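You operate a simulated robot arm through the tools that you are given. There is no shell and no other tool. Be economical: measure what you need, move in short steps, check, and stop when the job is done.

The job below is to be done with a simulated two-armed robot. You get a single attempt, and the scene is never put back.

Task
Open the blue bench drawer, take the green lever on the top of the steel table and put it away inside, then shut the drawer. Open the pink locker door, take the black brake pad from the shelf of the pink locker and put it on the tray on the top of the dark bench, then shut the door. Fetch the sponge from the top of the white bench and set it in the yellow tray. Stack the grey carton marked "TUBE 24 in" from the top of the steel table on top of the grey carton marked "TUBE 20 in". Take the green bottle and leave it on the rack of the green bike. Open the top drawer of the left chest, put the tube box from the top of the left bench inside, then shut the drawer. Put the reflector from the top of the grey crates on the grey shelf of the washer. Put the silver sprocket on the top of the grey crates away on the grey shelf of the washer. Any order will do. Set down upright: green bottle, tube box.

Only the result counts: the job must be done as asked and must still hold three seconds after the hand-in. Knocking over, shifting, dropping, spilling or breaking anything else fails it.

Robot
Two 7-joint arms with two-finger parallel grippers on one trunk, on a base that drives. Base frame: it is fixed to the floor where the robot stands at the start and does not move with it; the origin is under the middle of the robot, x ahead of it, y to its left, z up. Units: mm, degrees, N and s.
The left shoulder is at the start at [30, 119, 1110], the right one opposite. With the tool pointing down near the work surface each hand reaches from about 100 to 560 mm from the robot's upright axis, wherever it stands, measured 20 degrees to its own side. Places, roughly: black brake pad (5x2x3 cm) [700, 4300, 1000]; blue bench drawer [500, 0, 800]; blue bench drawer inside [600, 0, 700]; green bottle (7x7x19 cm) [-3400, -4600, 900]; green lever (12x3x2 cm) [-3000, -4800, 800]; grey carton [-2750, -4750, 1000]; grey shelf of the washer [-7100, -5200, 900]; pink locker door [500, 4200, 900]; rack of the green bike (44x15 cm) [-5700, -6340, 1440]; reflector (6x2x6 cm) [-5700, -1500, 700]; silver sprocket (8x8x3 cm) [-5900, -1400, 600]; sponge (5x4x3 cm) [500, 3500, 800]; top drawer of the left chest [-6500, 6700, 700]; top drawer of the left chest inside [-6500, 6800, 600]; tray (15x12x3 cm) [600, 6000, 900]; tube box [-6500, 6750, 1000]; yellow tray [500, -200, 900]. Payload 3.43 kg a hand.
Tool frame (each hand has its own): the origin (TCP) lies between the finger pads and is the grasp point; the fingertips stand 30 mm ahead of it; z points along the fingers, y is the line along which they close. The gripper opens to 94 mm. The fingers are 28 mm wide and 10 mm thick; the gripper's body (50 by 96 mm) begins 55 mm behind the TCP.
Orientation is that of the tool frame in the base frame, as a unit quaternion [w, x, y, z]. With the fingers straight down and closing along the base's y, the tool's x points along the base's -x, its y along +y and its z along -z.

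Tools
- The arms move only by the tool jog_arm. It takes "left_rows", "right_rows" or both (then of equal length, played together; a hand with none holds still); each is a list that holds one entry, the list of rows, each a list of 6 numbers: the shift along the tool's x, y, z in units of 50 mm (1.0 is 50 mm), then the turn, a rotation vector about the tool's x, y, z in units of 5 degrees (1.0 is 5 degrees). In form: [[[dx, dy, dz, rx, ry, rz], ...]]. A call has 1 to 12 rows; each row shifts and turns the commanded pose from where the row before left it, along the tool's axes as they then stand. "left_hand" and "right_hand" are, for a hand that has rows, the gripper command, from -1 (shut) to 1 (fully open), values between in proportion, set as the call begins (left out, the last holds). A call with a number of a shift or a turn outside -1 to 1 is refused whole. Each row takes 0.2 s and may step no farther than 50 mm and 8.6 degrees from the row before; otherwise, or with a gripper value out of range, the whole call is refused. A pose out of reach is approached as far as the arm can. The call stops where the force on the tool passes 40 N (or 10 N more than at its start, if that is more) or the arm is blocked; 0.2 s more then pass. Each finger travels about 72 mm/s and halts on what it meets, pressing with about 23 N; the grip force reading is that of the motor and also rises with nothing between the fingers. The clock runs only during rows and for 0.2 s after the last one: add rows that do not move to give the fingers time. It gives the time, the measured TCP pose, the force on the tool (base axes), the opening and the grip force at its end, in the units of the frame above (readings bear some noise), with the torque about the TCP (base axes, N m) and any sound that the robot's microphone picked up.
- Cameras (640 x 400 px; columns grow to the right, rows downward): "scene" is now at [21.6, -19.6, 1792.9]; the picture's right is [-0.35, -0.94, 0.00], its down [-0.87, 0.33, -0.36] and it looks along [0.34, -0.13, -0.93] (base axes); focal length 254 px, centre (320, 200). "left" rides on the left gripper at [76, -14, -102] in its tool frame; the picture's right is [0.18, 0.98, 0.00], its down [-0.75, 0.14, -0.64] and it looks along [-0.63, 0.12, 0.77] (tool axes); focal length 243 px, centre (320, 200). "right" rides on the right gripper at [76, 14, -102] in its tool frame; the picture's right is [-0.18, 0.98, 0.00], its down [-0.75, -0.14, -0.64] and it looks along [-0.63, -0.12, 0.77] (tool axes); focal length 243 px, centre (320, 200). There is no depth. A picture from a camera that has moved, and an enlarged one, comes with that camera's place and axes in the base frame and with its lens.
- camera(camera): a new picture of that camera. No time passes.
- slide_trunk(by): slides the trunk up (or, below 0, down) by that many mm; the arms and the scene camera ride with it, the base frame stays. It gives what a move gives, with no picture.
- roll_base(legs): drives the robot by 1 to 6 legs, each [ahead, turn to the left] in mm and degrees, along the robot's own axes; the way and the turn of a leg run together, so that a leg with both is an arc; at most 1500 mm and 180 degrees a leg. The arms and the cameras ride along, it lands a little off, and it stops where it bumps. It gives what a move gives.
- turn_head(pan, tilt): turns the head with the scene camera to pan (to the left, within 143 degrees either way) and tilt (down, from -29 to 69), counted from straight ahead of the robot. It gives what a move gives.
- enlarge(camera, box): a new picture of the part [left, top, right, bottom] of that camera's present view, enlarged. No time passes.
- job_done(): hands the job in; it is judged then, once.

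Go step by step. Nothing tells you exact positions but the pictures and the camera data: compare them with the known pose of the tool, close in by small moves and look again before you grip or let go. The budget is 546 turns and 346 pictures, counting those below and the enlarged ones. Unless the task says otherwise, let go and move clear before handing in.

The tools are called after "Emit:" by a JSON object that holds its "api" and its "payload". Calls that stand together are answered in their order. jog_arm: Moves the arms, as the interface text tells. Its arguments: {"type":"object","properties":{"left_rows":{"type":"array","items":{"type":"array","items":{"type":"array","items":{"type":"number"}}}},"left_hand":{"type":"number"},"right_rows":{"type":"array","items":{"type":"array","items":{"type":"array","items":{"type":"number"}}}},"right_hand":{"type":"number"}},"required":[]} The other tools are called the same way: slide_trunk (by) slides the trunk up or down; roll_base (legs) drives the base; turn_head (pan, tilt) turns the head that bears the scene camera; camera (camera) takes a picture; enlarge (camera, box) takes an enlarged picture of a part of a camera's view; job_done () hands the job in.

At the start:

```text
time: 0.0
left_tcp_pos: [421.0, 87.2, 1064.6]
left_tcp_rot: [0.0, 0.0, 1.0, 0.001]
left_wrist_force: [-0.8, 0.2, 0.3]
left_moment: [0.03, -0.03, -0.01]
left_finger_gap: 94.2
left_finger_force: 0.1
right_tcp_pos: [334.7, -268.1, 1076.3]
right_tcp_rot: [0.001, 0.0, 1.0, 0.0]
right_wrist_force: [0.2, 0.1, -0.4]
right_moment: [0.0, 0.02, -0.01]
right_finger_gap: 94.1
right_finger_force: 0.0
trunk travel left (down, up): [-375.0, 35.0]
robot x, y, heading: [-3.7, 2.1, 0.1]
head pan, tilt: [-20.5, 68.8]
```

scene: 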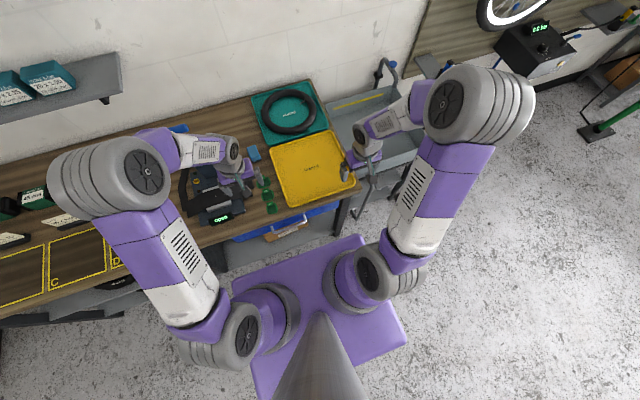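
right: 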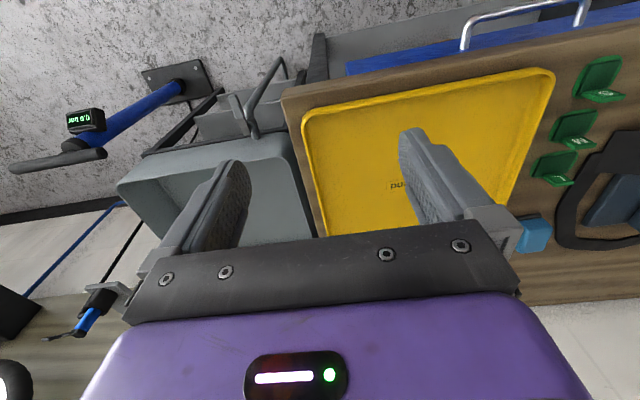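
left: 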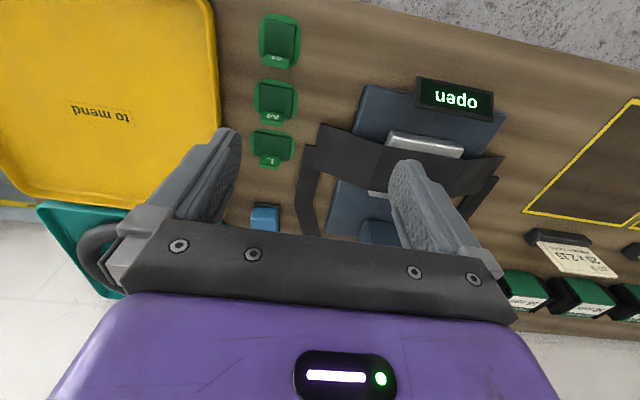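

I see the bench ahead with the yellow tray and the blue drawer under it. I'll look around with the head first.

Emit:
{"api": "turn_head", "payload": {"pan": 0, "tilt": 35}}

Emit:
{"api": "camera", "payload": {"camera": "scene"}}

Emit:
{"api": "turn_head", "payload": {"pan": 85, "tilt": 15}}

Emit:
{"api": "camera", "payload": {"camera": "scene"}}

Emit:
{"api": "turn_head", "payload": {"pan": -85, "tilt": 15}}

Emit:
{"api": "camera", "payload": {"camera": "scene"}}

Emit:
{"api": "turn_head", "payload": {"pan": -140, "tilt": 10}}

Emit:
{"api": "camera", "payload": {"camera": "scene"}}

Emit:
{"api": "turn_head", "payload": {"pan": 140, "tilt": 10}}

Emit:
{"api": "camera", "payload": {"camera": "scene"}}

```text
time: 1.0
left_tcp_pos: [420.4, 86.1, 1064.4]
left_tcp_rot: [0.0, 0.0, 1.0, 0.0]
left_wrist_force: [0.8, 0.6, 0.6]
left_moment: [0.01, 0.0, -0.02]
left_finger_gap: 94.0
left_finger_force: 0.1
right_tcp_pos: [335.8, -267.9, 1077.4]
right_tcp_rot: [0.0, 0.001, 1.0, -0.001]
right_wrist_force: [-0.6, 0.8, 0.0]
right_moment: [-0.02, -0.01, 0.0]
right_finger_gap: 93.9
right_finger_force: 0.1
trunk travel left (down, up): [-375.0, 35.0]
robot x, y, heading: [1.2, 1.9, -0.1]
head pan, tilt: [0.0, 35.0]
```

```text
342 pictures are left
camera scene: at [57.3, -0.1, 1836.5], right [0.0, -1.0, 0.0], down [-0.57, 0.0, -0.82], along [0.82, 0.0, -0.57], focal length 254 px, centre (320, 200)
```

scene: 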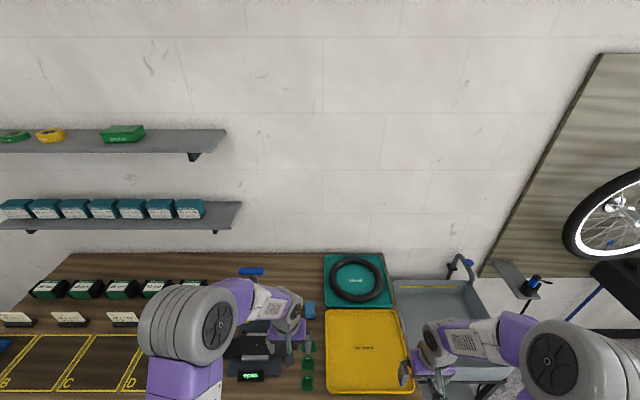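

```text
time: 2.6
left_tcp_pos: [420.2, 88.0, 1063.4]
left_tcp_rot: [0.0, 0.0, 1.0, 0.0]
left_wrist_force: [0.3, 0.0, -0.1]
left_moment: [0.03, -0.01, -0.01]
left_finger_gap: 94.1
left_finger_force: 0.0
right_tcp_pos: [334.6, -268.7, 1077.1]
right_tcp_rot: [-0.001, 0.0, 1.0, 0.0]
right_wrist_force: [0.0, -0.3, 0.4]
right_moment: [-0.01, 0.01, -0.01]
right_finger_gap: 93.8
right_finger_force: 0.1
trunk travel left (down, up): [-375.0, 35.0]
robot x, y, heading: [-1.0, -0.7, -0.1]
head pan, tilt: [85.0, 15.0]
```

```text
341 pictures are left
camera scene: at [-22.6, 93.1, 1868.6], right [1.0, -0.09, 0.0], down [-0.02, -0.26, -0.97], along [0.08, 0.96, -0.26], focal length 254 px, centre (320, 200)
```

scene: 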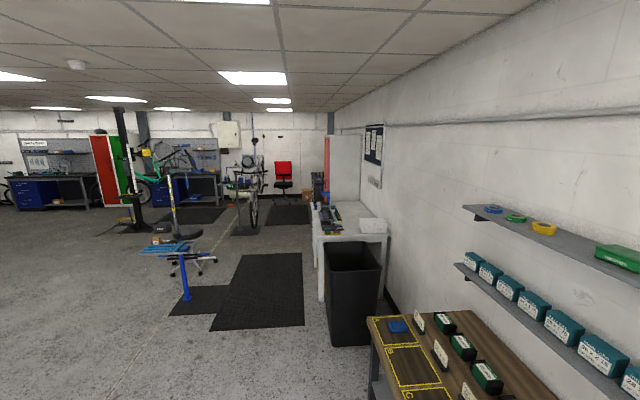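

```text
time: 5.2
left_tcp_pos: [421.5, 87.1, 1064.2]
left_tcp_rot: [0.0, 0.0, 1.0, 0.001]
left_wrist_force: [0.9, -0.1, 0.0]
left_moment: [-0.01, -0.05, -0.01]
left_finger_gap: 94.2
left_finger_force: 0.2
right_tcp_pos: [335.9, -267.4, 1077.5]
right_tcp_rot: [0.0, 0.001, 1.0, 0.001]
right_wrist_force: [0.3, 0.9, -0.4]
right_moment: [-0.03, 0.0, 0.03]
right_finger_gap: 94.1
right_finger_force: 0.1
trunk travel left (down, up): [-375.0, 35.0]
robot x, y, heading: [1.6, 5.2, -0.1]
head pan, tilt: [-85.0, 15.0]
```

```text
340 pictures are left
camera scene: at [-22.6, -93.0, 1868.6], right [-1.0, -0.09, 0.0], down [-0.02, 0.26, -0.97], along [0.08, -0.96, -0.26], focal length 254 px, centre (320, 200)
```

scene: 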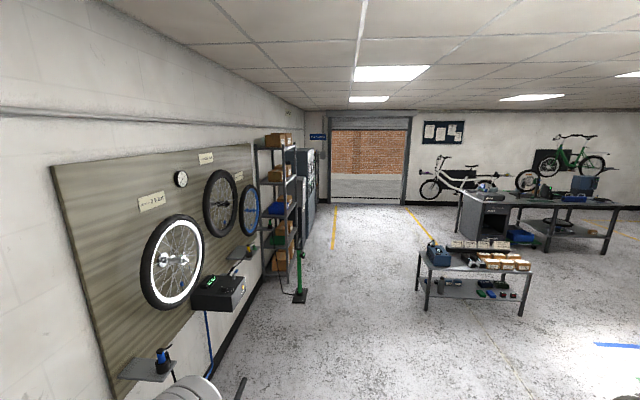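

```text
time: 6.4
left_tcp_pos: [421.0, 86.8, 1064.2]
left_tcp_rot: [0.001, 0.001, 1.0, 0.0]
left_wrist_force: [0.8, 0.6, -0.6]
left_moment: [-0.04, -0.02, 0.01]
left_finger_gap: 94.1
left_finger_force: 0.1
right_tcp_pos: [336.1, -268.8, 1077.1]
right_tcp_rot: [0.001, 0.0, 1.0, 0.0]
right_wrist_force: [0.0, 0.2, 0.8]
right_moment: [-0.01, 0.01, -0.02]
right_finger_gap: 93.6
right_finger_force: 0.1
trunk travel left (down, up): [-375.0, 35.0]
robot x, y, heading: [2.1, -4.2, 0.0]
head pan, tilt: [-140.0, 10.0]
```

```text
339 pictures are left
camera scene: at [-102.0, -59.8, 1876.7], right [-0.64, 0.77, 0.0], down [0.13, 0.11, -0.98], along [-0.75, -0.63, -0.17], focal length 254 px, centre (320, 200)
```

scene: 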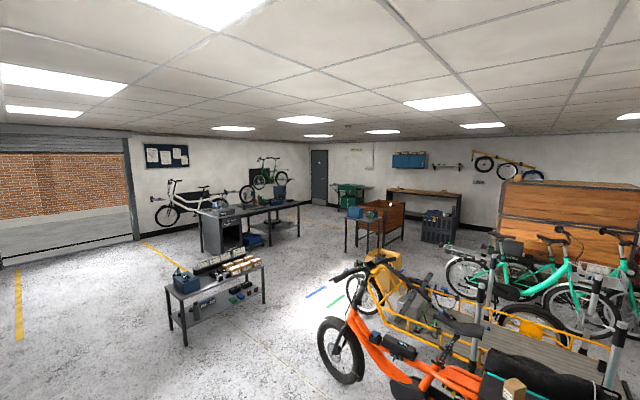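

```text
time: 10.3
left_tcp_pos: [420.5, 87.8, 1064.3]
left_tcp_rot: [0.0, -0.001, 1.0, -0.001]
left_wrist_force: [-0.4, 0.0, 0.5]
left_moment: [-0.02, -0.03, 0.01]
left_finger_gap: 93.9
left_finger_force: 0.1
right_tcp_pos: [334.5, -270.0, 1075.6]
right_tcp_rot: [0.0, -0.001, 1.0, 0.0]
right_wrist_force: [0.7, -0.7, 0.3]
right_moment: [-0.03, 0.0, -0.01]
right_finger_gap: 94.0
right_finger_force: 0.1
trunk travel left (down, up): [-375.0, 35.0]
robot x, y, heading: [-0.8, 0.6, -0.0]
head pan, tilt: [140.0, 10.0]
```

```text
338 pictures are left
camera scene: at [-102.0, 59.8, 1876.7], right [0.64, 0.77, 0.0], down [0.13, -0.11, -0.98], along [-0.75, 0.63, -0.17], focal length 254 px, centre (320, 200)
```

scene: 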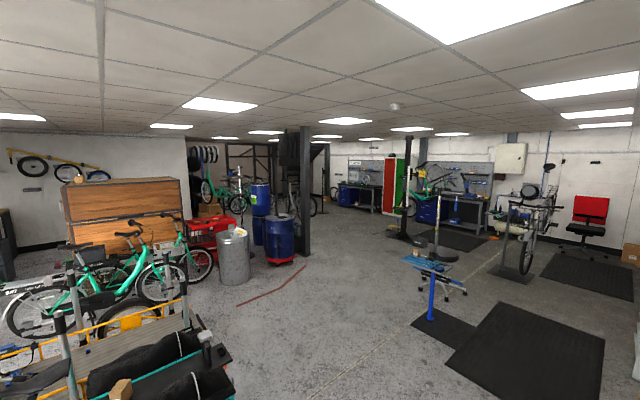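

The white bench with the sponge and the locker stand to my left along the same wall. I'll back off, turn left, and drive along there.

Emit:
{"api": "roll_base", "payload": {"legs": [[-450, 0], [0, 90], [1500, 0], [1500, 0]]}}

Emit:
{"api": "turn_head", "payload": {"pan": -60, "tilt": 30}}

Emit:
{"api": "camera", "payload": {"camera": "scene"}}

```text
time: 30.7
left_tcp_pos: [-634.6, 3385.6, 1064.7]
left_tcp_rot: [0.0, 0.725, -0.689, 0.0]
left_wrist_force: [1.0, 0.3, -1.1]
left_moment: [0.0, -0.01, -0.02]
left_finger_gap: 93.9
left_finger_force: 0.1
right_tcp_pos: [-274.2, 3318.5, 1077.4]
right_tcp_rot: [0.0, 0.725, -0.689, 0.0]
right_wrist_force: [-0.2, -0.1, 0.1]
right_moment: [-0.01, 0.0, 0.01]
right_finger_gap: 93.9
right_finger_force: 0.0
trunk travel left (down, up): [-375.0, 35.0]
robot x, y, heading: [-522.5, 2972.3, 92.8]
head pan, tilt: [140.0, 10.0]
```

```text
time: 33.6
left_tcp_pos: [-634.4, 3385.2, 1064.6]
left_tcp_rot: [-0.001, 0.725, -0.689, 0.0]
left_wrist_force: [-0.2, -0.6, 0.4]
left_moment: [-0.01, 0.02, 0.01]
left_finger_gap: 93.9
left_finger_force: 0.1
right_tcp_pos: [-274.6, 3318.4, 1077.2]
right_tcp_rot: [0.0, 0.725, -0.689, -0.001]
right_wrist_force: [0.7, 0.9, 0.5]
right_moment: [0.03, 0.01, -0.02]
right_finger_gap: 94.1
right_finger_force: 0.1
trunk travel left (down, up): [-375.0, 35.0]
robot x, y, heading: [-527.0, 2967.8, 93.1]
head pan, tilt: [-60.0, 30.0]
```

```text
337 pictures are left
camera scene: at [-449.6, 2989.1, 1844.4], right [0.54, -0.84, 0.0], down [-0.42, -0.27, -0.87], along [0.73, 0.47, -0.5], focal length 254 px, centre (320, 200)
```

scene: 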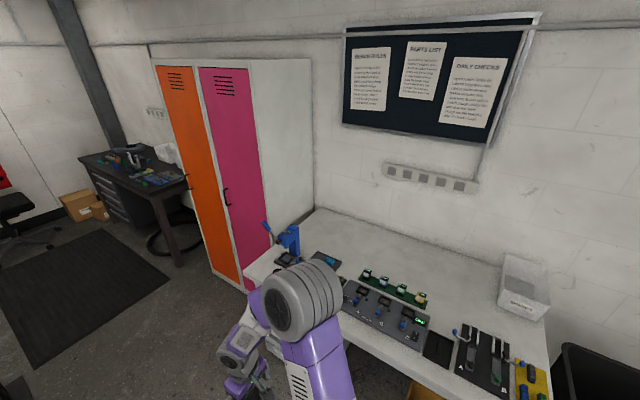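

Emit:
{"api": "enlarge", "payload": {"camera": "scene", "box": [240, 200, 440, 325]}}

Emit:
{"api": "enlarge", "payload": {"camera": "scene", "box": [60, 60, 300, 210]}}

```text
3.20 times, centred on (340, 262) of scene
camera zoom: at [-449.6, 2989.1, 1844.4], right [0.54, -0.84, 0.0], down [-0.42, -0.27, -0.87], along [0.73, 0.47, -0.5], focal length 811 px, centre (256, 0)
```

zoom: 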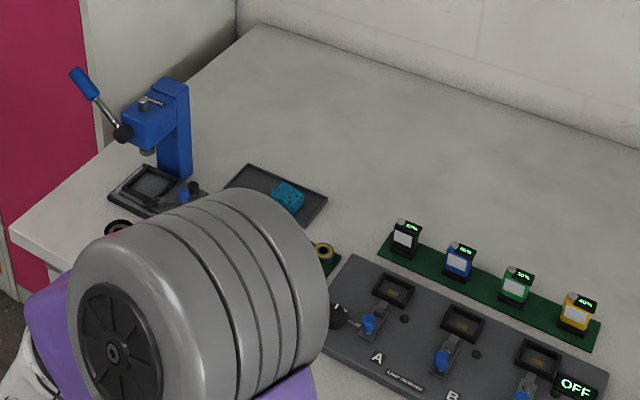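

```text
2.67 times, centred on (180, 135) of scene
camera zoom: at [-449.6, 2989.1, 1844.4], right [0.54, -0.84, 0.0], down [-0.42, -0.27, -0.87], along [0.73, 0.47, -0.5], focal length 676 px, centre (693, 373)
```

zoom: 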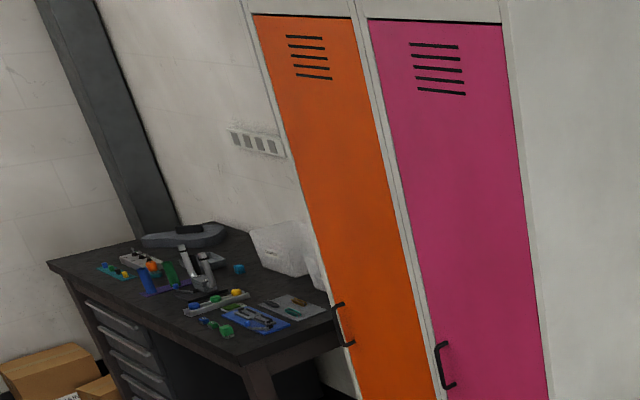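

The locker's pink door has its handle at about [480, 4380, 960] on the left edge, with the hinge at y≈4005. I'll drive in front of it.

Emit:
{"api": "roll_base", "payload": {"legs": [[1500, -3], [130, 0], [0, -90]]}}

Emit:
{"api": "turn_head", "payload": {"pan": 0, "tilt": 40}}

Emit:
{"api": "camera", "payload": {"camera": "scene"}}

```text
time: 37.9
left_tcp_pos: [-654.9, 4190.2, 1062.4]
left_tcp_rot: [0.015, 0.719, -0.694, 0.008]
left_wrist_force: [-2.3, -2.2, -1.4]
left_moment: [0.18, -0.12, 0.02]
left_finger_gap: 94.0
left_finger_force: 0.1
right_tcp_pos: [-296.3, 4121.0, 1076.7]
right_tcp_rot: [0.0, 0.715, -0.699, 0.0]
right_wrist_force: [-1.5, 0.5, -0.1]
right_moment: [-0.03, 0.04, -0.01]
right_finger_gap: 94.3
right_finger_force: 0.0
trunk travel left (down, up): [-375.0, 35.0]
robot x, y, heading: [-550.3, 3781.6, 91.2]
head pan, tilt: [-60.0, 30.0]
stopped in leg 1: the force on the tool passed its limit at 96 N (the readings are from after the stop); the commanded pose is now the measured one
```

```text
time: 39.2
left_tcp_pos: [-655.1, 4188.0, 1064.0]
left_tcp_rot: [0.012, 0.718, -0.696, 0.007]
left_wrist_force: [-0.8, 0.4, 0.0]
left_moment: [0.02, -0.01, -0.04]
left_finger_gap: 94.0
left_finger_force: 0.1
right_tcp_pos: [-295.9, 4119.6, 1078.1]
right_tcp_rot: [0.0, 0.715, -0.699, 0.001]
right_wrist_force: [0.4, -0.4, 0.0]
right_moment: [0.0, -0.03, 0.0]
right_finger_gap: 93.6
right_finger_force: 0.1
trunk travel left (down, up): [-375.0, 35.0]
robot x, y, heading: [-557.0, 3775.5, 91.3]
head pan, tilt: [0.0, 40.0]
```

```text
334 pictures are left
camera scene: at [-558.3, 3832.9, 1829.0], right [1.0, 0.02, 0.0], down [0.01, -0.64, -0.77], along [-0.02, 0.77, -0.64], focal length 254 px, centre (320, 200)
```

scene: 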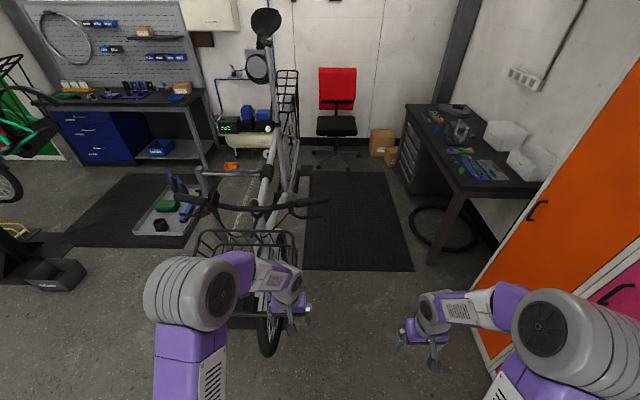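

The left hand touched the basket of a bike on a stand. I'll back away and turn right, toward the locker, then look.

Emit:
{"api": "roll_base", "payload": {"legs": [[-250, 0]]}}

Emit:
{"api": "camera", "payload": {"camera": "scene"}}

```text
time: 41.0
left_tcp_pos: [-649.0, 3935.5, 1063.5]
left_tcp_rot: [0.012, 0.719, -0.694, 0.007]
left_wrist_force: [0.2, -0.7, 0.4]
left_moment: [-0.03, -0.03, -0.02]
left_finger_gap: 93.7
left_finger_force: 0.1
right_tcp_pos: [-289.0, 3867.3, 1077.9]
right_tcp_rot: [0.0, 0.716, -0.699, -0.001]
right_wrist_force: [0.2, -0.9, 0.3]
right_moment: [0.04, 0.0, 0.02]
right_finger_gap: 93.7
right_finger_force: 0.1
trunk travel left (down, up): [-375.0, 35.0]
robot x, y, heading: [-556.2, 3526.8, 91.3]
head pan, tilt: [0.0, 40.0]
```

```text
333 pictures are left
camera scene: at [-552.4, 3581.1, 1829.0], right [1.0, 0.02, 0.0], down [0.02, -0.64, -0.77], along [-0.02, 0.77, -0.64], focal length 254 px, centre (320, 200)
```

scene: 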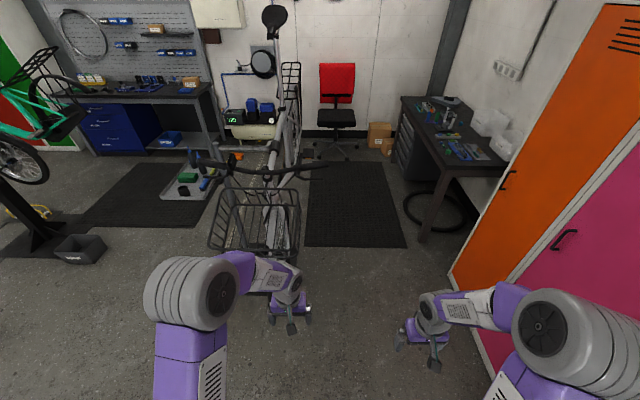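

Emit:
{"api": "roll_base", "payload": {"legs": [[0, -23.3], [1130, 0], [0, -68]]}}

Emit:
{"api": "turn_head", "payload": {"pan": -10, "tilt": 45}}

Emit:
{"api": "camera", "payload": {"camera": "scene"}}

```text
time: 51.0
left_tcp_pos: [287.1, 4659.1, 1063.3]
left_tcp_rot: [-0.013, -0.006, 1.0, 0.004]
left_wrist_force: [-0.4, 0.6, 0.0]
left_moment: [0.02, 0.01, -0.02]
left_finger_gap: 94.0
left_finger_force: 0.0
right_tcp_pos: [209.7, 4300.9, 1076.4]
right_tcp_rot: [0.0, -0.001, 1.0, -0.001]
right_wrist_force: [0.6, -0.6, -0.3]
right_moment: [0.0, 0.0, -0.02]
right_finger_gap: 94.2
right_finger_force: 0.1
trunk travel left (down, up): [-375.0, 35.0]
robot x, y, heading: [-127.5, 4567.7, -0.1]
head pan, tilt: [0.0, 40.0]
```

```text
time: 51.7
left_tcp_pos: [287.2, 4659.1, 1064.1]
left_tcp_rot: [-0.013, -0.006, 1.0, 0.004]
left_wrist_force: [-0.8, -0.7, -0.4]
left_moment: [0.04, -0.03, 0.0]
left_finger_gap: 94.1
left_finger_force: 0.0
right_tcp_pos: [210.1, 4301.4, 1077.1]
right_tcp_rot: [0.0, -0.001, 1.0, 0.0]
right_wrist_force: [0.1, 1.3, 0.3]
right_moment: [-0.01, 0.02, -0.03]
right_finger_gap: 94.0
right_finger_force: 0.1
trunk travel left (down, up): [-375.0, 35.0]
robot x, y, heading: [-126.0, 4567.4, 0.2]
head pan, tilt: [-10.0, 45.0]
```

```text
332 pictures are left
camera scene: at [-76.2, 4555.4, 1821.8], right [-0.17, -0.99, 0.0], down [-0.7, 0.12, -0.71], along [0.7, -0.12, -0.71], focal length 254 px, centre (320, 200)
```

scene: 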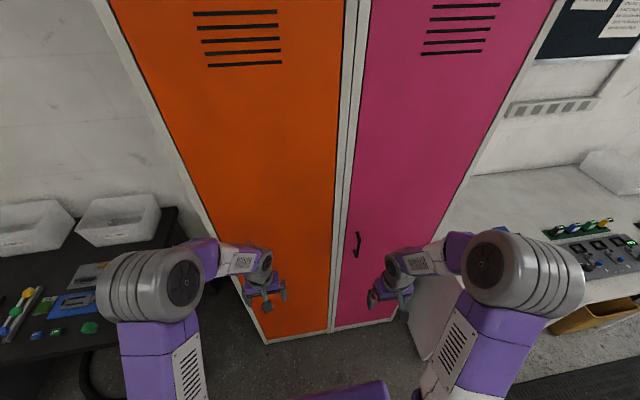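

The handle triangulates to about [460, 4323, 1007]. I'll swing the right hand to point forward and approach it.

Emit:
{"api": "jog_arm", "payload": {"right_rows": [[[-0.212, 0.024, 0.078, 0, -1, 0], [-0.205, 0.024, 0.096, 0, -1, 0], [-0.195, 0.024, 0.114, 0, -1, 0], [-0.185, 0.024, 0.13, 0, -1, 0], [-0.172, 0.024, 0.146, 0, -1, 0], [-0.159, 0.024, 0.16, 0, -1, 0], [-0.145, 0.024, 0.174, 0, -1, 0], [-0.129, 0.024, 0.186, 0, -1, 0], [-0.112, 0.024, 0.196, 0, -1, 0], [-0.095, 0.024, 0.205, 0, -1, 0], [-0.077, 0.024, 0.213, 0, -1, 0], [-0.058, 0.024, 0.218, 0, -1, 0]]]}}

Emit:
{"api": "jog_arm", "payload": {"right_rows": [[[0, 0.024, 0.212, 0, -1, 0], [0, 0.024, 0.212, 0, -1, 0], [0, 0.024, 0.212, 0, -1, 0], [0, 0.024, 0.212, 0, -1, 0], [0, 0.024, 0.212, 0, -1, 0], [0, 0.024, 0.212, 0, -1, 0]]]}}

Emit:
{"api": "camera", "payload": {"camera": "right"}}

Emit:
{"api": "camera", "payload": {"camera": "scene"}}

```text
time: 54.3
left_tcp_pos: [288.2, 4658.7, 1063.5]
left_tcp_rot: [-0.013, -0.006, 1.0, 0.004]
left_wrist_force: [-0.5, -0.2, 0.0]
left_moment: [-0.02, 0.01, -0.01]
left_finger_gap: 93.9
left_finger_force: 0.1
right_tcp_pos: [339.1, 4316.5, 1029.3]
right_tcp_rot: [0.5, -0.001, 0.866, 0.001]
right_wrist_force: [0.8, 0.1, -0.1]
right_moment: [-0.02, 0.01, -0.02]
right_finger_gap: 93.8
right_finger_force: 0.1
trunk travel left (down, up): [-375.0, 35.0]
robot x, y, heading: [-125.4, 4570.4, 0.1]
head pan, tilt: [-10.0, 45.0]
```

```text
time: 55.7
left_tcp_pos: [288.0, 4658.2, 1063.2]
left_tcp_rot: [-0.014, -0.006, 1.0, 0.005]
left_wrist_force: [0.7, 0.4, 0.5]
left_moment: [0.01, 0.04, 0.0]
left_finger_gap: 94.0
left_finger_force: 0.0
right_tcp_pos: [397.8, 4322.8, 1012.5]
right_tcp_rot: [0.707, 0.0, 0.707, 0.0]
right_wrist_force: [-0.2, 0.0, -0.4]
right_moment: [0.03, 0.0, 0.01]
right_finger_gap: 93.9
right_finger_force: 0.0
trunk travel left (down, up): [-375.0, 35.0]
robot x, y, heading: [-120.8, 4570.3, 0.2]
head pan, tilt: [-10.0, 45.0]
```

```text
331 pictures are left
camera right: at [295.2, 4337.1, 935.2], right [0.0, 0.98, 0.18], down [-0.64, -0.14, 0.75], along [0.77, -0.12, 0.63], focal length 243 px, centre (320, 200)
```

right: 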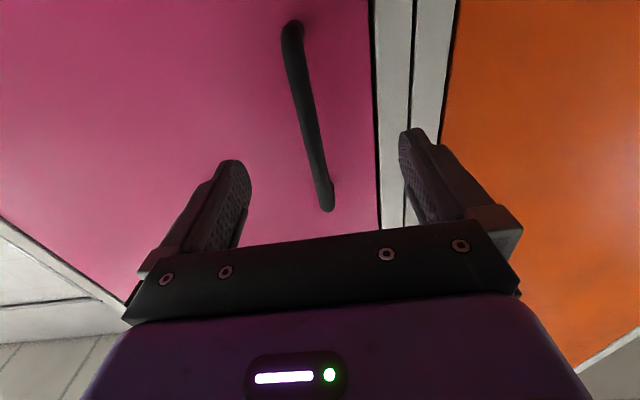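

```text
330 pictures are left
camera scene: at [-75.7, 4555.1, 1821.7], right [-0.17, -0.99, 0.0], down [-0.7, 0.12, -0.71], along [0.7, -0.12, -0.71], focal length 254 px, centre (320, 200)
```

scene: 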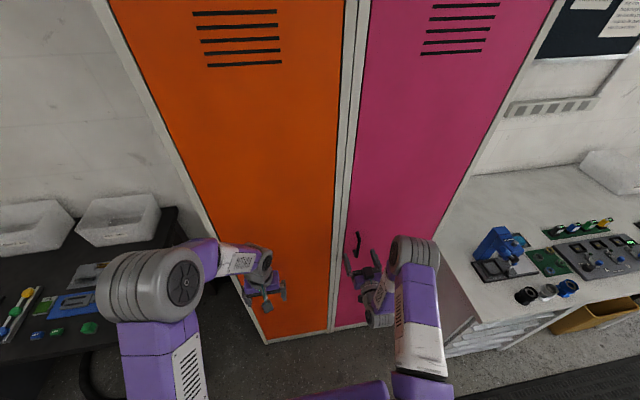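

Emit:
{"api": "jog_arm", "payload": {"right_rows": [[[0, -0.04, 0.4, 0, 0, 0], [0, -0.04, 0.4, 0, 0, 0]]]}}

Emit:
{"api": "camera", "payload": {"camera": "right"}}

Emit:
{"api": "enlarge", "payload": {"camera": "scene", "box": [300, 210, 460, 310]}}

```text
time: 56.3
left_tcp_pos: [287.9, 4659.0, 1063.9]
left_tcp_rot: [-0.013, -0.006, 1.0, 0.004]
left_wrist_force: [0.3, 0.0, -0.3]
left_moment: [-0.03, -0.02, 0.02]
left_finger_gap: 93.9
left_finger_force: 0.0
right_tcp_pos: [437.5, 4318.4, 1011.9]
right_tcp_rot: [0.706, -0.001, 0.708, 0.001]
right_wrist_force: [0.5, 0.4, -0.4]
right_moment: [0.01, 0.0, 0.03]
right_finger_gap: 94.2
right_finger_force: 0.0
trunk travel left (down, up): [-375.0, 35.0]
robot x, y, heading: [-128.0, 4566.0, -0.1]
head pan, tilt: [-10.0, 45.0]
```

```text
329 pictures are left
camera right: at [335.3, 4333.8, 934.5], right [0.0, 0.98, 0.18], down [-0.64, -0.14, 0.75], along [0.77, -0.12, 0.63], focal length 243 px, centre (320, 200)
```

right: 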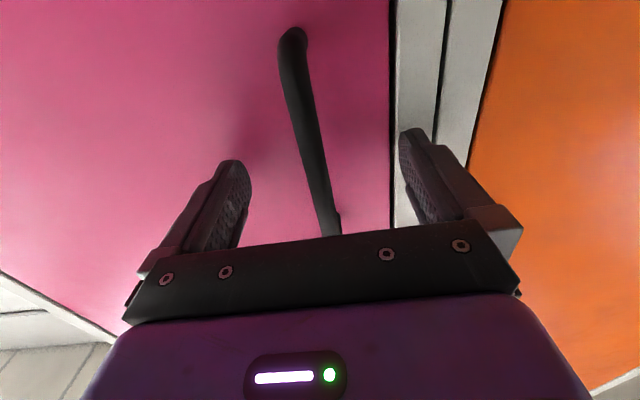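

```text
4.00 times, centred on (380, 260) of scene
camera zoom: at [-76.0, 4555.3, 1821.7], right [-0.17, -0.99, 0.0], down [-0.7, 0.12, -0.71], along [0.7, -0.12, -0.71], focal length 1014 px, centre (80, -40)
```

zoom: 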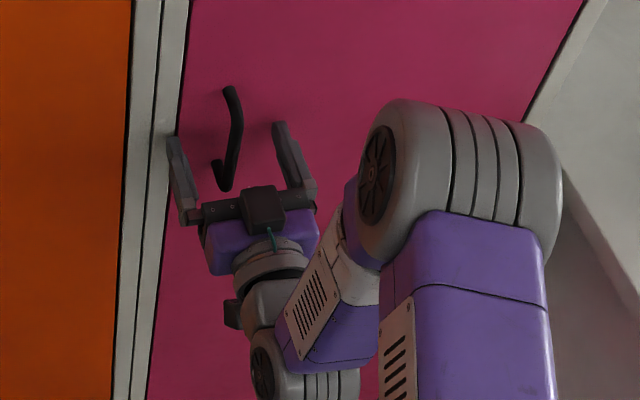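

Emit:
{"api": "jog_arm", "payload": {"right_rows": [[[0, 0, 0.2, 0, 0, 0], [0, 0, 0, 0, 0, 0]]]}}

Emit:
{"api": "jog_arm", "payload": {"right_rows": [[[0, 0, 0, 0, 0, 0], [0, 0, 0, 0, 0, 0], [0, 0, 0, 0, 0, 0], [0, 0, 0, 0, 0, 0]]], "right_hand": -1}}

```text
time: 56.9
left_tcp_pos: [283.3, 4657.6, 1066.3]
left_tcp_rot: [-0.011, -0.006, 1.0, 0.004]
left_wrist_force: [-0.3, -0.1, 0.3]
left_moment: [-0.03, 0.01, 0.02]
left_finger_gap: 93.7
left_finger_force: 0.2
right_tcp_pos: [443.0, 4320.5, 1011.7]
right_tcp_rot: [0.707, -0.001, 0.707, 0.001]
right_wrist_force: [-29.0, -1.4, 1.3]
right_moment: [-0.01, -0.31, 1.44]
right_finger_gap: 93.1
right_finger_force: 0.1
trunk travel left (down, up): [-375.0, 35.0]
robot x, y, heading: [-127.3, 4573.0, 0.0]
head pan, tilt: [-10.0, 45.0]
```

```text
time: 57.4
left_tcp_pos: [283.2, 4660.3, 1064.7]
left_tcp_rot: [-0.012, -0.007, 1.0, 0.003]
left_wrist_force: [-0.6, 0.3, 0.7]
left_moment: [-0.07, 0.0, -0.01]
left_finger_gap: 93.9
left_finger_force: 0.1
right_tcp_pos: [444.6, 4330.4, 1010.8]
right_tcp_rot: [0.706, -0.007, 0.708, 0.009]
right_wrist_force: [-1.3, -7.7, 0.5]
right_moment: [-0.13, -0.15, -0.28]
right_finger_gap: 39.8
right_finger_force: 9.2
trunk travel left (down, up): [-375.0, 35.0]
robot x, y, heading: [-125.2, 4571.2, 0.2]
head pan, tilt: [-10.0, 45.0]
stopped in row 2 (right hand): the force on the tool passed its limit at 42 N (the readings are from after the stop); the commanded pose is now the measured one
```

Emit:
{"api": "camera", "payload": {"camera": "right"}}

```text
327 pictures are left
camera right: at [340.8, 4343.6, 935.0], right [-0.02, 0.98, 0.19], down [-0.63, -0.16, 0.76], along [0.77, -0.11, 0.63], focal length 243 px, centre (320, 200)
```

right: 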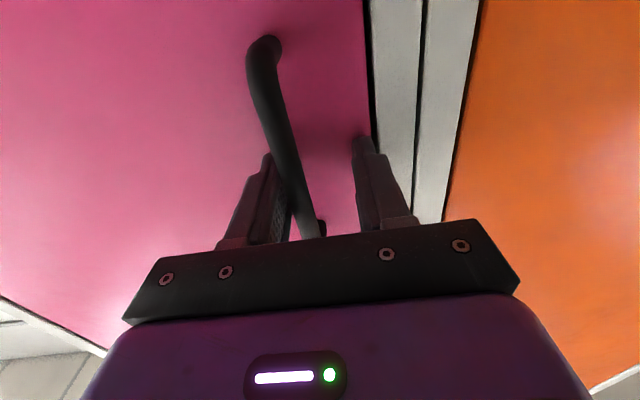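

Emit:
{"api": "jog_arm", "payload": {"right_rows": [[[0, -0.13, -0.06, 0, 0, 0], [0, -0.13, 0, 0, 0, 0], [0, 0, 0, 0, 0, 0], [0, 0, 0, 0, 0, 0], [0, 0, 0, 0, 0, 0]]], "right_hand": -1}}

Emit:
{"api": "camera", "payload": {"camera": "right"}}

```text
time: 58.6
left_tcp_pos: [285.6, 4660.6, 1064.6]
left_tcp_rot: [-0.013, -0.007, 1.0, 0.004]
left_wrist_force: [0.2, -1.3, 1.2]
left_moment: [0.01, 0.02, -0.02]
left_finger_gap: 93.9
left_finger_force: 0.1
right_tcp_pos: [443.0, 4319.4, 1011.9]
right_tcp_rot: [0.705, -0.006, 0.709, 0.011]
right_wrist_force: [-0.3, 11.6, 3.1]
right_moment: [-0.34, -1.12, -0.18]
right_finger_gap: 16.4
right_finger_force: 45.0
trunk travel left (down, up): [-375.0, 35.0]
robot x, y, heading: [-128.1, 4564.4, 0.4]
head pan, tilt: [-10.0, 45.0]
```

```text
326 pictures are left
camera right: at [340.9, 4331.6, 934.4], right [-0.02, 0.98, 0.19], down [-0.63, -0.16, 0.76], along [0.77, -0.1, 0.63], focal length 243 px, centre (320, 200)
```

right: 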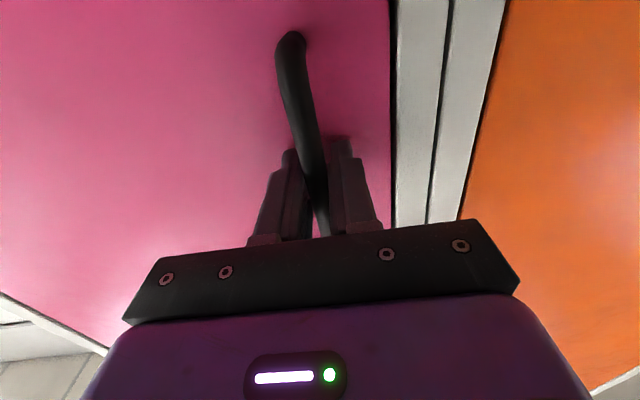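

The handle is gripped. I'll pull the door along its hinge arc, about 30° first.

Emit:
{"api": "jog_arm", "payload": {"right_rows": [[[0, -0.078, -0.612, -1, 0, 0], [0, -0.078, -0.612, -1, 0, 0], [0, -0.078, -0.612, -1, 0, 0], [0, -0.078, -0.612, -1, 0, 0], [0, -0.078, -0.612, -1, 0, 0], [0, -0.078, -0.612, -1, 0, 0]]]}}

Emit:
{"api": "camera", "payload": {"camera": "scene"}}

```text
time: 60.0
left_tcp_pos: [284.2, 4660.2, 1063.4]
left_tcp_rot: [-0.013, -0.007, 1.0, 0.003]
left_wrist_force: [-0.4, -0.1, -0.2]
left_moment: [0.0, 0.02, 0.0]
left_finger_gap: 94.2
left_finger_force: 0.1
right_tcp_pos: [271.8, 4253.9, 1010.6]
right_tcp_rot: [0.678, -0.188, 0.684, 0.193]
right_wrist_force: [-9.2, 10.5, 3.0]
right_moment: [-0.32, -0.86, -0.18]
right_finger_gap: 16.6
right_finger_force: 45.0
trunk travel left (down, up): [-375.0, 35.0]
robot x, y, heading: [-127.8, 4566.8, 0.2]
head pan, tilt: [-10.0, 45.0]
```

```text
325 pictures are left
camera scene: at [-79.8, 4557.0, 1821.8], right [-0.17, -0.99, 0.0], down [-0.7, 0.12, -0.71], along [0.7, -0.12, -0.71], focal length 254 px, centre (320, 200)
```

scene: 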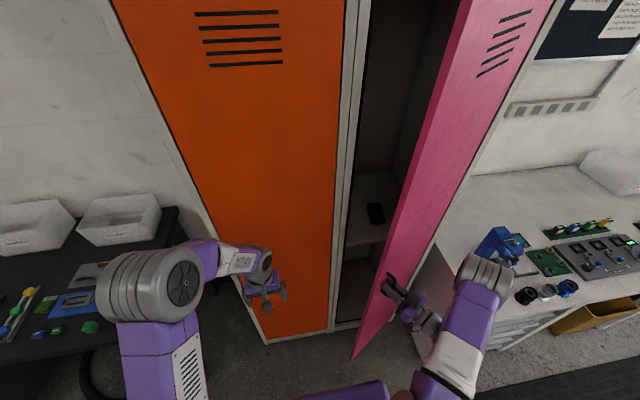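

Emit:
{"api": "jog_arm", "payload": {"right_rows": [[[0, -0.078, -0.612, -1, 0, 0], [0, -0.078, -0.612, -1, 0, 0], [0, -0.078, -0.612, -1, 0, 0], [0, -0.078, -0.612, -1, 0, 0], [0, -0.078, -0.612, -1, 0, 0], [0, -0.078, -0.612, -1, 0, 0]]]}}

Emit:
{"api": "camera", "payload": {"camera": "scene"}}

```text
time: 61.4
left_tcp_pos: [286.7, 4657.9, 1063.9]
left_tcp_rot: [-0.013, -0.007, 1.0, 0.004]
left_wrist_force: [-0.4, 0.6, 0.2]
left_moment: [0.02, 0.01, -0.01]
left_finger_gap: 94.0
left_finger_force: 0.1
right_tcp_pos: [159.6, 4106.6, 1010.0]
right_tcp_rot: [0.607, -0.358, 0.611, 0.362]
right_wrist_force: [4.3, -2.2, -11.1]
right_moment: [-1.32, -0.06, -0.15]
right_finger_gap: 16.3
right_finger_force: 44.9
trunk travel left (down, up): [-375.0, 35.0]
robot x, y, heading: [-123.1, 4571.9, 0.4]
head pan, tilt: [-10.0, 45.0]
```

```text
324 pictures are left
camera scene: at [-75.4, 4553.2, 1821.7], right [-0.17, -0.99, 0.0], down [-0.7, 0.12, -0.71], along [0.7, -0.12, -0.71], focal length 254 px, centre (320, 200)
```

scene: 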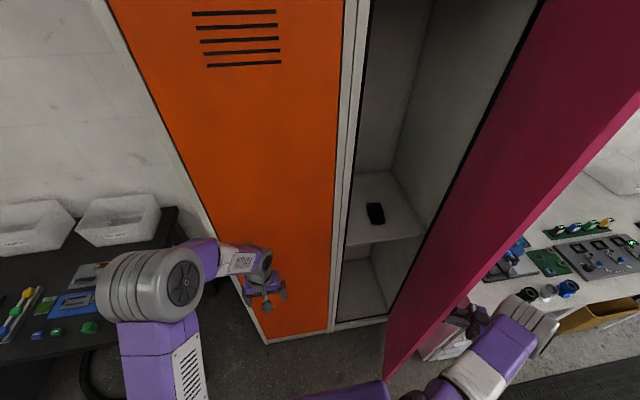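

Emit:
{"api": "jog_arm", "payload": {"right_rows": [[[0, -0.078, -0.61, -0.5, 0, 0], [0, -0.106, -0.608, -0.5, 0, 0], [0, -0.132, -0.604, -0.5, 0, 0], [0, -0.158, -0.596, -0.5, 0, 0]]]}}

Emit:
{"api": "jog_arm", "payload": {"right_rows": [[[0, 0, 0, 0, 0, 0], [0, 0, 0, 0, 0, 0]]], "right_hand": 1}}

Emit:
{"api": "camera", "payload": {"camera": "scene"}}

Emit:
{"api": "camera", "payload": {"camera": "right"}}

```text
time: 62.0
left_tcp_pos: [287.7, 4659.3, 1064.2]
left_tcp_rot: [-0.013, -0.008, 1.0, 0.004]
left_wrist_force: [0.6, -0.4, 0.1]
left_moment: [0.02, -0.06, 0.02]
left_finger_gap: 93.9
left_finger_force: 0.1
right_tcp_pos: [146.3, 4059.6, 1010.6]
right_tcp_rot: [0.591, -0.379, 0.6, 0.384]
right_wrist_force: [10.0, -1.7, -7.5]
right_moment: [-0.25, -0.94, -0.17]
right_finger_gap: 16.4
right_finger_force: 45.1
right hand out of reach, approached as far as the arm can: row 2
trunk travel left (down, up): [-375.0, 35.0]
robot x, y, heading: [-128.8, 4567.5, 0.4]
head pan, tilt: [-10.0, 45.0]
stopped in row 2 (right hand): the force on the tool passed its limit at 82 N (the readings are from after the stop); the commanded pose is now the measured one
```

```text
time: 62.6
left_tcp_pos: [287.6, 4660.4, 1063.4]
left_tcp_rot: [-0.013, -0.008, 1.0, 0.004]
left_wrist_force: [0.4, 0.3, 0.9]
left_moment: [-0.01, 0.0, 0.0]
left_finger_gap: 94.3
left_finger_force: 0.1
right_tcp_pos: [143.6, 4060.7, 1010.6]
right_tcp_rot: [0.59, -0.378, 0.599, 0.386]
right_wrist_force: [0.3, 0.6, 1.1]
right_moment: [0.01, 0.0, -0.02]
right_finger_gap: 94.0
right_finger_force: 0.0
trunk travel left (down, up): [-375.0, 35.0]
robot x, y, heading: [-127.3, 4567.5, 0.4]
head pan, tilt: [-10.0, 45.0]
```

```text
323 pictures are left
camera scene: at [-76.0, 4555.9, 1821.8], right [-0.17, -0.99, 0.0], down [-0.7, 0.12, -0.71], along [0.7, -0.12, -0.71], focal length 254 px, centre (320, 200)
```

scene: 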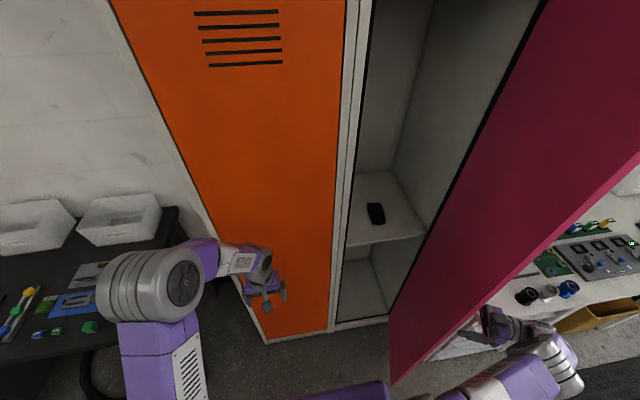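

```text
322 pictures are left
camera right: at [86.6, 3974.3, 934.6], right [-0.89, 0.41, 0.2], down [-0.12, -0.65, 0.75], along [0.44, 0.65, 0.63], focal length 243 px, centre (320, 200)
```

right: 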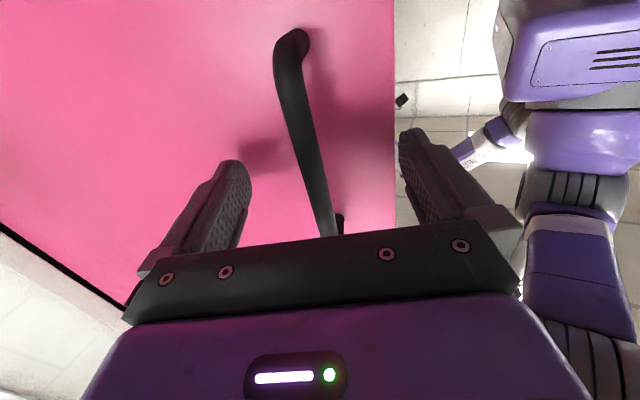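

Emit:
{"api": "jog_arm", "payload": {"right_rows": [[[-0.8, 0, 0, 0, 0, 0], [-0.8, 0, -0.05, 0, 0, 0], [-0.6, 0, -0.1, 0, 0, 0], [0, 0.6, -0.1, 0, 0, 0], [0, 0.8, -0.1, 0, 0, 0], [0, 0.8, -0.1, 1, 0, 0], [0, 0.8, -0.1, 1, 0, 0], [0, 0.8, 0, 1, 0, 0]]]}}

Emit:
{"api": "camera", "payload": {"camera": "scene"}}

```text
time: 64.4
left_tcp_pos: [286.6, 4660.1, 1063.4]
left_tcp_rot: [-0.013, -0.009, 1.0, 0.003]
left_wrist_force: [-0.1, -0.1, -0.6]
left_moment: [0.01, -0.02, 0.02]
left_finger_gap: 94.1
left_finger_force: 0.0
right_tcp_pos: [-36.3, 4124.2, 1123.0]
right_tcp_rot: [0.634, -0.299, 0.645, 0.305]
right_wrist_force: [0.3, -0.2, -0.3]
right_moment: [0.01, -0.01, -0.07]
right_finger_gap: 94.0
right_finger_force: 0.1
trunk travel left (down, up): [-375.0, 35.0]
robot x, y, heading: [-125.2, 4572.6, 0.2]
head pan, tilt: [-10.0, 45.0]
```

```text
321 pictures are left
camera scene: at [-77.2, 4556.6, 1821.8], right [-0.17, -0.99, 0.0], down [-0.7, 0.12, -0.71], along [0.7, -0.12, -0.71], focal length 254 px, centre (320, 200)
```

scene: 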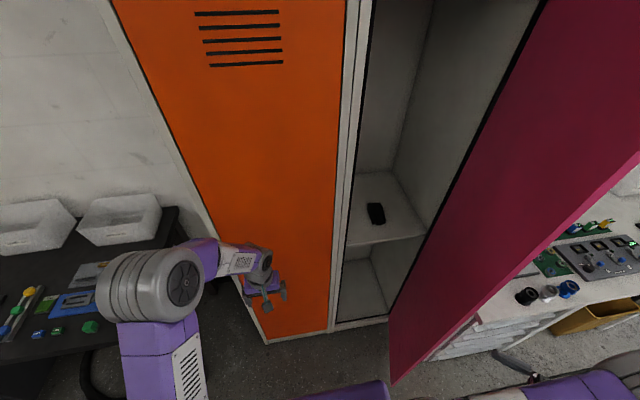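

Emit:
{"api": "jog_arm", "payload": {"right_rows": [[[0, 0.321, 0.383, 1, 0, 0], [0, 0.354, 0.354, 1, 0, 0], [0, 0.383, 0.321, 1, 0, 0], [0, 0.41, 0.287, 1, 0, 0], [0, -0.06, 0.704, 1, 0, 0], [0, 0.001, 0.706, 1, 0, 0], [0, 0.063, 0.704, 1, 0, 0], [0, 0.124, 0.696, 1, 0, 0], [0, 0.184, 0.682, 1, 0, 0], [0, 0.243, 0.664, 1, 0, 0], [0, 0.3, 0.64, 1, 0, 0], [0, 0.355, 0.612, 1, 0, 0]]]}}

Emit:
{"api": "jog_arm", "payload": {"right_rows": [[[-0.3, 0, 0.3, 0, 1, 0], [-0.3, 0, 0.3, 0, 1, 0], [-0.3, 0, 0.3, 0, 1, 0], [-0.2, 0, 0.2, 0, 1, 0], [0, 0, 0.2, 0, 1, 0], [0, 0, 0.2, 0, 1, 0], [0, 0, 0.2, 0, 1, 0], [0, 0, 0.1, 0, 1, 0], [0, 0, 0, 0, 1, 0]]]}}

Emit:
{"api": "camera", "payload": {"camera": "scene"}}

Emit:
{"api": "camera", "payload": {"camera": "right"}}

```text
time: 67.0
left_tcp_pos: [287.8, 4660.5, 1062.7]
left_tcp_rot: [-0.014, -0.008, 1.0, 0.003]
left_wrist_force: [0.6, 0.2, 0.0]
left_moment: [-0.03, 0.03, 0.0]
left_finger_gap: 93.7
left_finger_force: 0.0
right_tcp_pos: [222.2, 4280.3, 1051.5]
right_tcp_rot: [0.699, 0.059, 0.711, -0.058]
right_wrist_force: [-0.1, 0.6, -0.6]
right_moment: [0.02, 0.0, 0.02]
right_finger_gap: 93.9
right_finger_force: 0.1
right hand out of reach, approached as far as the arm can: row 7, 8, 9, 10, 11
trunk travel left (down, up): [-375.0, 35.0]
robot x, y, heading: [-126.1, 4569.0, 0.4]
head pan, tilt: [-10.0, 45.0]
```

```text
time: 69.0
left_tcp_pos: [286.5, 4660.6, 1064.1]
left_tcp_rot: [-0.013, -0.007, 1.0, 0.004]
left_wrist_force: [0.4, -0.3, 0.1]
left_moment: [-0.03, -0.02, -0.03]
left_finger_gap: 93.9
left_finger_force: 0.0
right_tcp_pos: [326.9, 4255.1, 1065.2]
right_tcp_rot: [0.373, 0.077, 0.924, -0.031]
right_wrist_force: [-1.0, 0.1, -0.3]
right_moment: [0.01, -0.01, 0.01]
right_finger_gap: 94.1
right_finger_force: 0.1
right hand out of reach, approached as far as the arm can: row 1, 2
trunk travel left (down, up): [-375.0, 35.0]
robot x, y, heading: [-124.2, 4566.5, 0.3]
head pan, tilt: [-10.0, 45.0]
```

```text
320 pictures are left
camera scene: at [-76.2, 4556.3, 1821.8], right [-0.17, -0.99, 0.0], down [-0.7, 0.12, -0.71], along [0.7, -0.12, -0.71], focal length 254 px, centre (320, 200)
```

scene: 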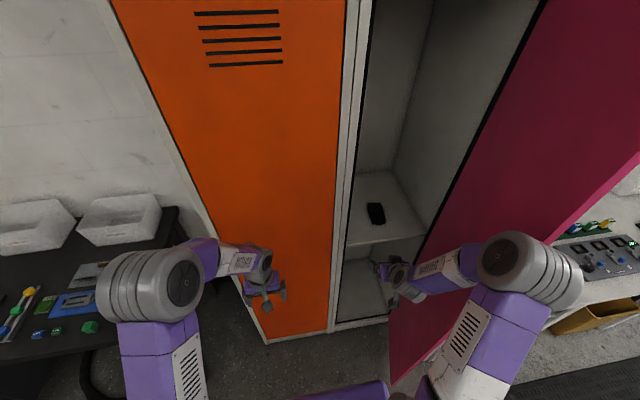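

```text
319 pictures are left
camera right: at [204.9, 4290.0, 1085.9], right [0.29, 0.95, 0.13], down [0.07, -0.16, 0.99], along [0.95, -0.28, -0.11], focal length 243 px, centre (320, 200)
```

right: 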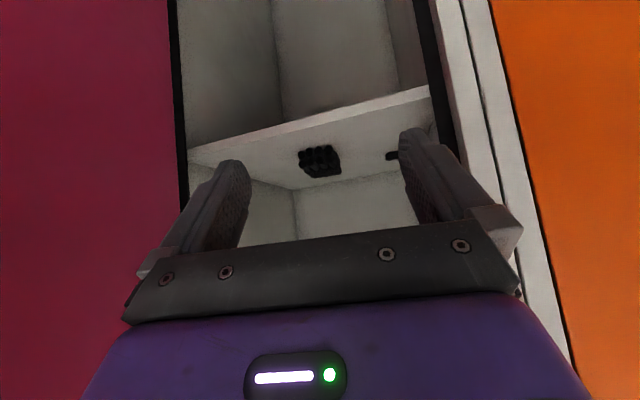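

Emit:
{"api": "enlarge", "payload": {"camera": "right", "box": [180, 60, 440, 240]}}

Emit:
{"api": "enlarge", "payload": {"camera": "scene", "box": [330, 140, 450, 260]}}

```text
2.22 times, centred on (310, 150) of right
camera zoom: at [204.9, 4290.0, 1085.9], right [0.29, 0.95, 0.13], down [0.07, -0.16, 0.99], along [0.95, -0.28, -0.11], focal length 539 px, centre (342, 311)
```

zoom: 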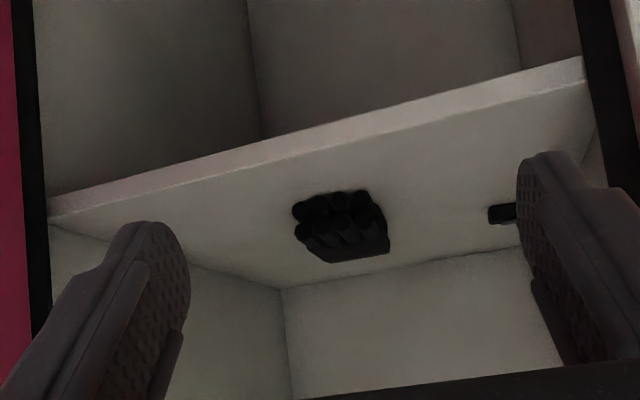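

```text
3.33 times, centred on (390, 200) of scene
camera zoom: at [-76.2, 4556.3, 1821.8], right [-0.17, -0.99, 0.0], down [-0.7, 0.12, -0.71], along [0.7, -0.12, -0.71], focal length 845 px, centre (87, 200)
```

zoom: 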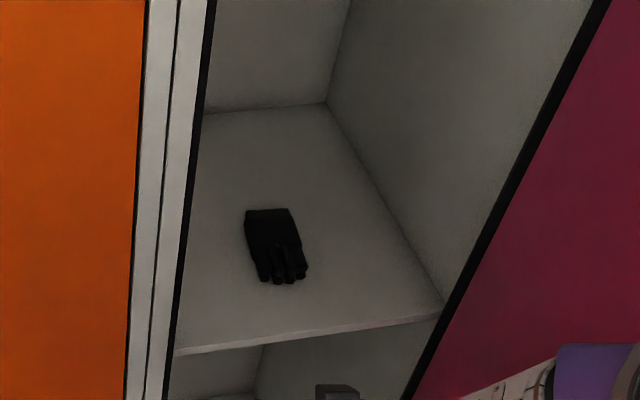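

The black object in the middle is a glove; the pad is the small block near the left wall at about [680, 4302, 970]. I'll align the right hand's yaw and drive forward.

Emit:
{"api": "jog_arm", "payload": {"right_rows": [[[0, 0.45, 0, -0.694, 0, -0.719], [0, 0.45, 0, -0.694, 0, -0.719]]], "right_hand": 0.2}}

Emit:
{"api": "roll_base", "payload": {"legs": [[120, 0]]}}

Emit:
{"api": "camera", "payload": {"camera": "right"}}

Emit:
{"api": "camera", "payload": {"camera": "scene"}}

```text
time: 69.6
left_tcp_pos: [286.5, 4659.9, 1064.5]
left_tcp_rot: [-0.013, -0.009, 1.0, 0.003]
left_wrist_force: [0.5, -0.4, 0.3]
left_moment: [-0.02, -0.01, -0.01]
left_finger_gap: 94.0
left_finger_force: 0.0
right_tcp_pos: [332.7, 4298.3, 1064.6]
right_tcp_rot: [0.375, -0.005, 0.927, 0.002]
right_wrist_force: [-0.5, -0.3, 0.8]
right_moment: [0.01, -0.04, 0.01]
right_finger_gap: 56.5
right_finger_force: 0.1
trunk travel left (down, up): [-375.0, 35.0]
robot x, y, heading: [-123.5, 4568.1, 0.3]
head pan, tilt: [-10.0, 45.0]
```

```text
time: 70.8
left_tcp_pos: [405.3, 4659.5, 1062.7]
left_tcp_rot: [-0.013, -0.008, 1.0, 0.004]
left_wrist_force: [-0.1, -0.2, 0.1]
left_moment: [0.05, -0.01, 0.02]
left_finger_gap: 94.0
left_finger_force: 0.0
right_tcp_pos: [449.0, 4298.7, 1064.0]
right_tcp_rot: [0.375, -0.004, 0.927, 0.003]
right_wrist_force: [-0.4, -0.1, 0.8]
right_moment: [0.01, 0.0, -0.04]
right_finger_gap: 56.4
right_finger_force: 0.1
trunk travel left (down, up): [-375.0, 35.0]
robot x, y, heading: [-4.4, 4568.8, 0.6]
head pan, tilt: [-10.0, 45.0]
```

```text
316 pictures are left
camera right: at [323.9, 4312.6, 1084.5], right [0.12, 0.98, 0.13], down [0.1, -0.14, 0.99], along [0.99, -0.11, -0.11], focal length 243 px, centre (320, 200)
```

right: 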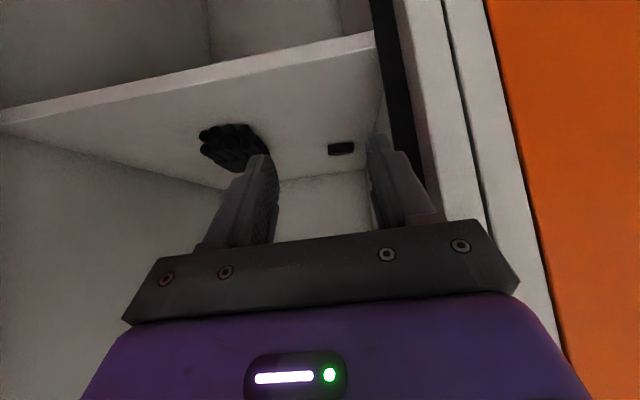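

```text
315 pictures are left
camera scene: at [42.3, 4556.5, 1821.8], right [-0.17, -0.99, 0.0], down [-0.7, 0.12, -0.71], along [0.7, -0.12, -0.71], focal length 254 px, centre (320, 200)
```

scene: 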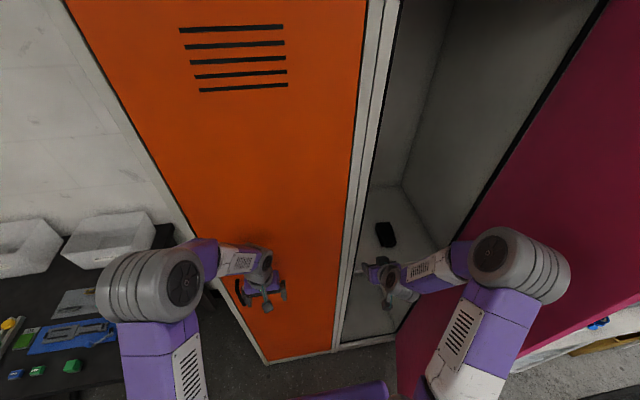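

Emit:
{"api": "enlarge", "payload": {"camera": "right", "box": [300, 120, 380, 170]}}

```text
8.00 times, centred on (340, 145) of right
camera zoom: at [323.9, 4312.6, 1084.5], right [0.12, 0.98, 0.13], down [0.1, -0.14, 0.99], along [0.99, -0.11, -0.11], focal length 1941 px, centre (160, 640)
```

zoom: 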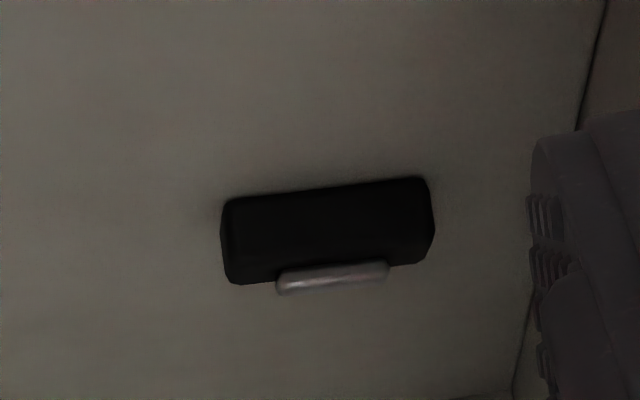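

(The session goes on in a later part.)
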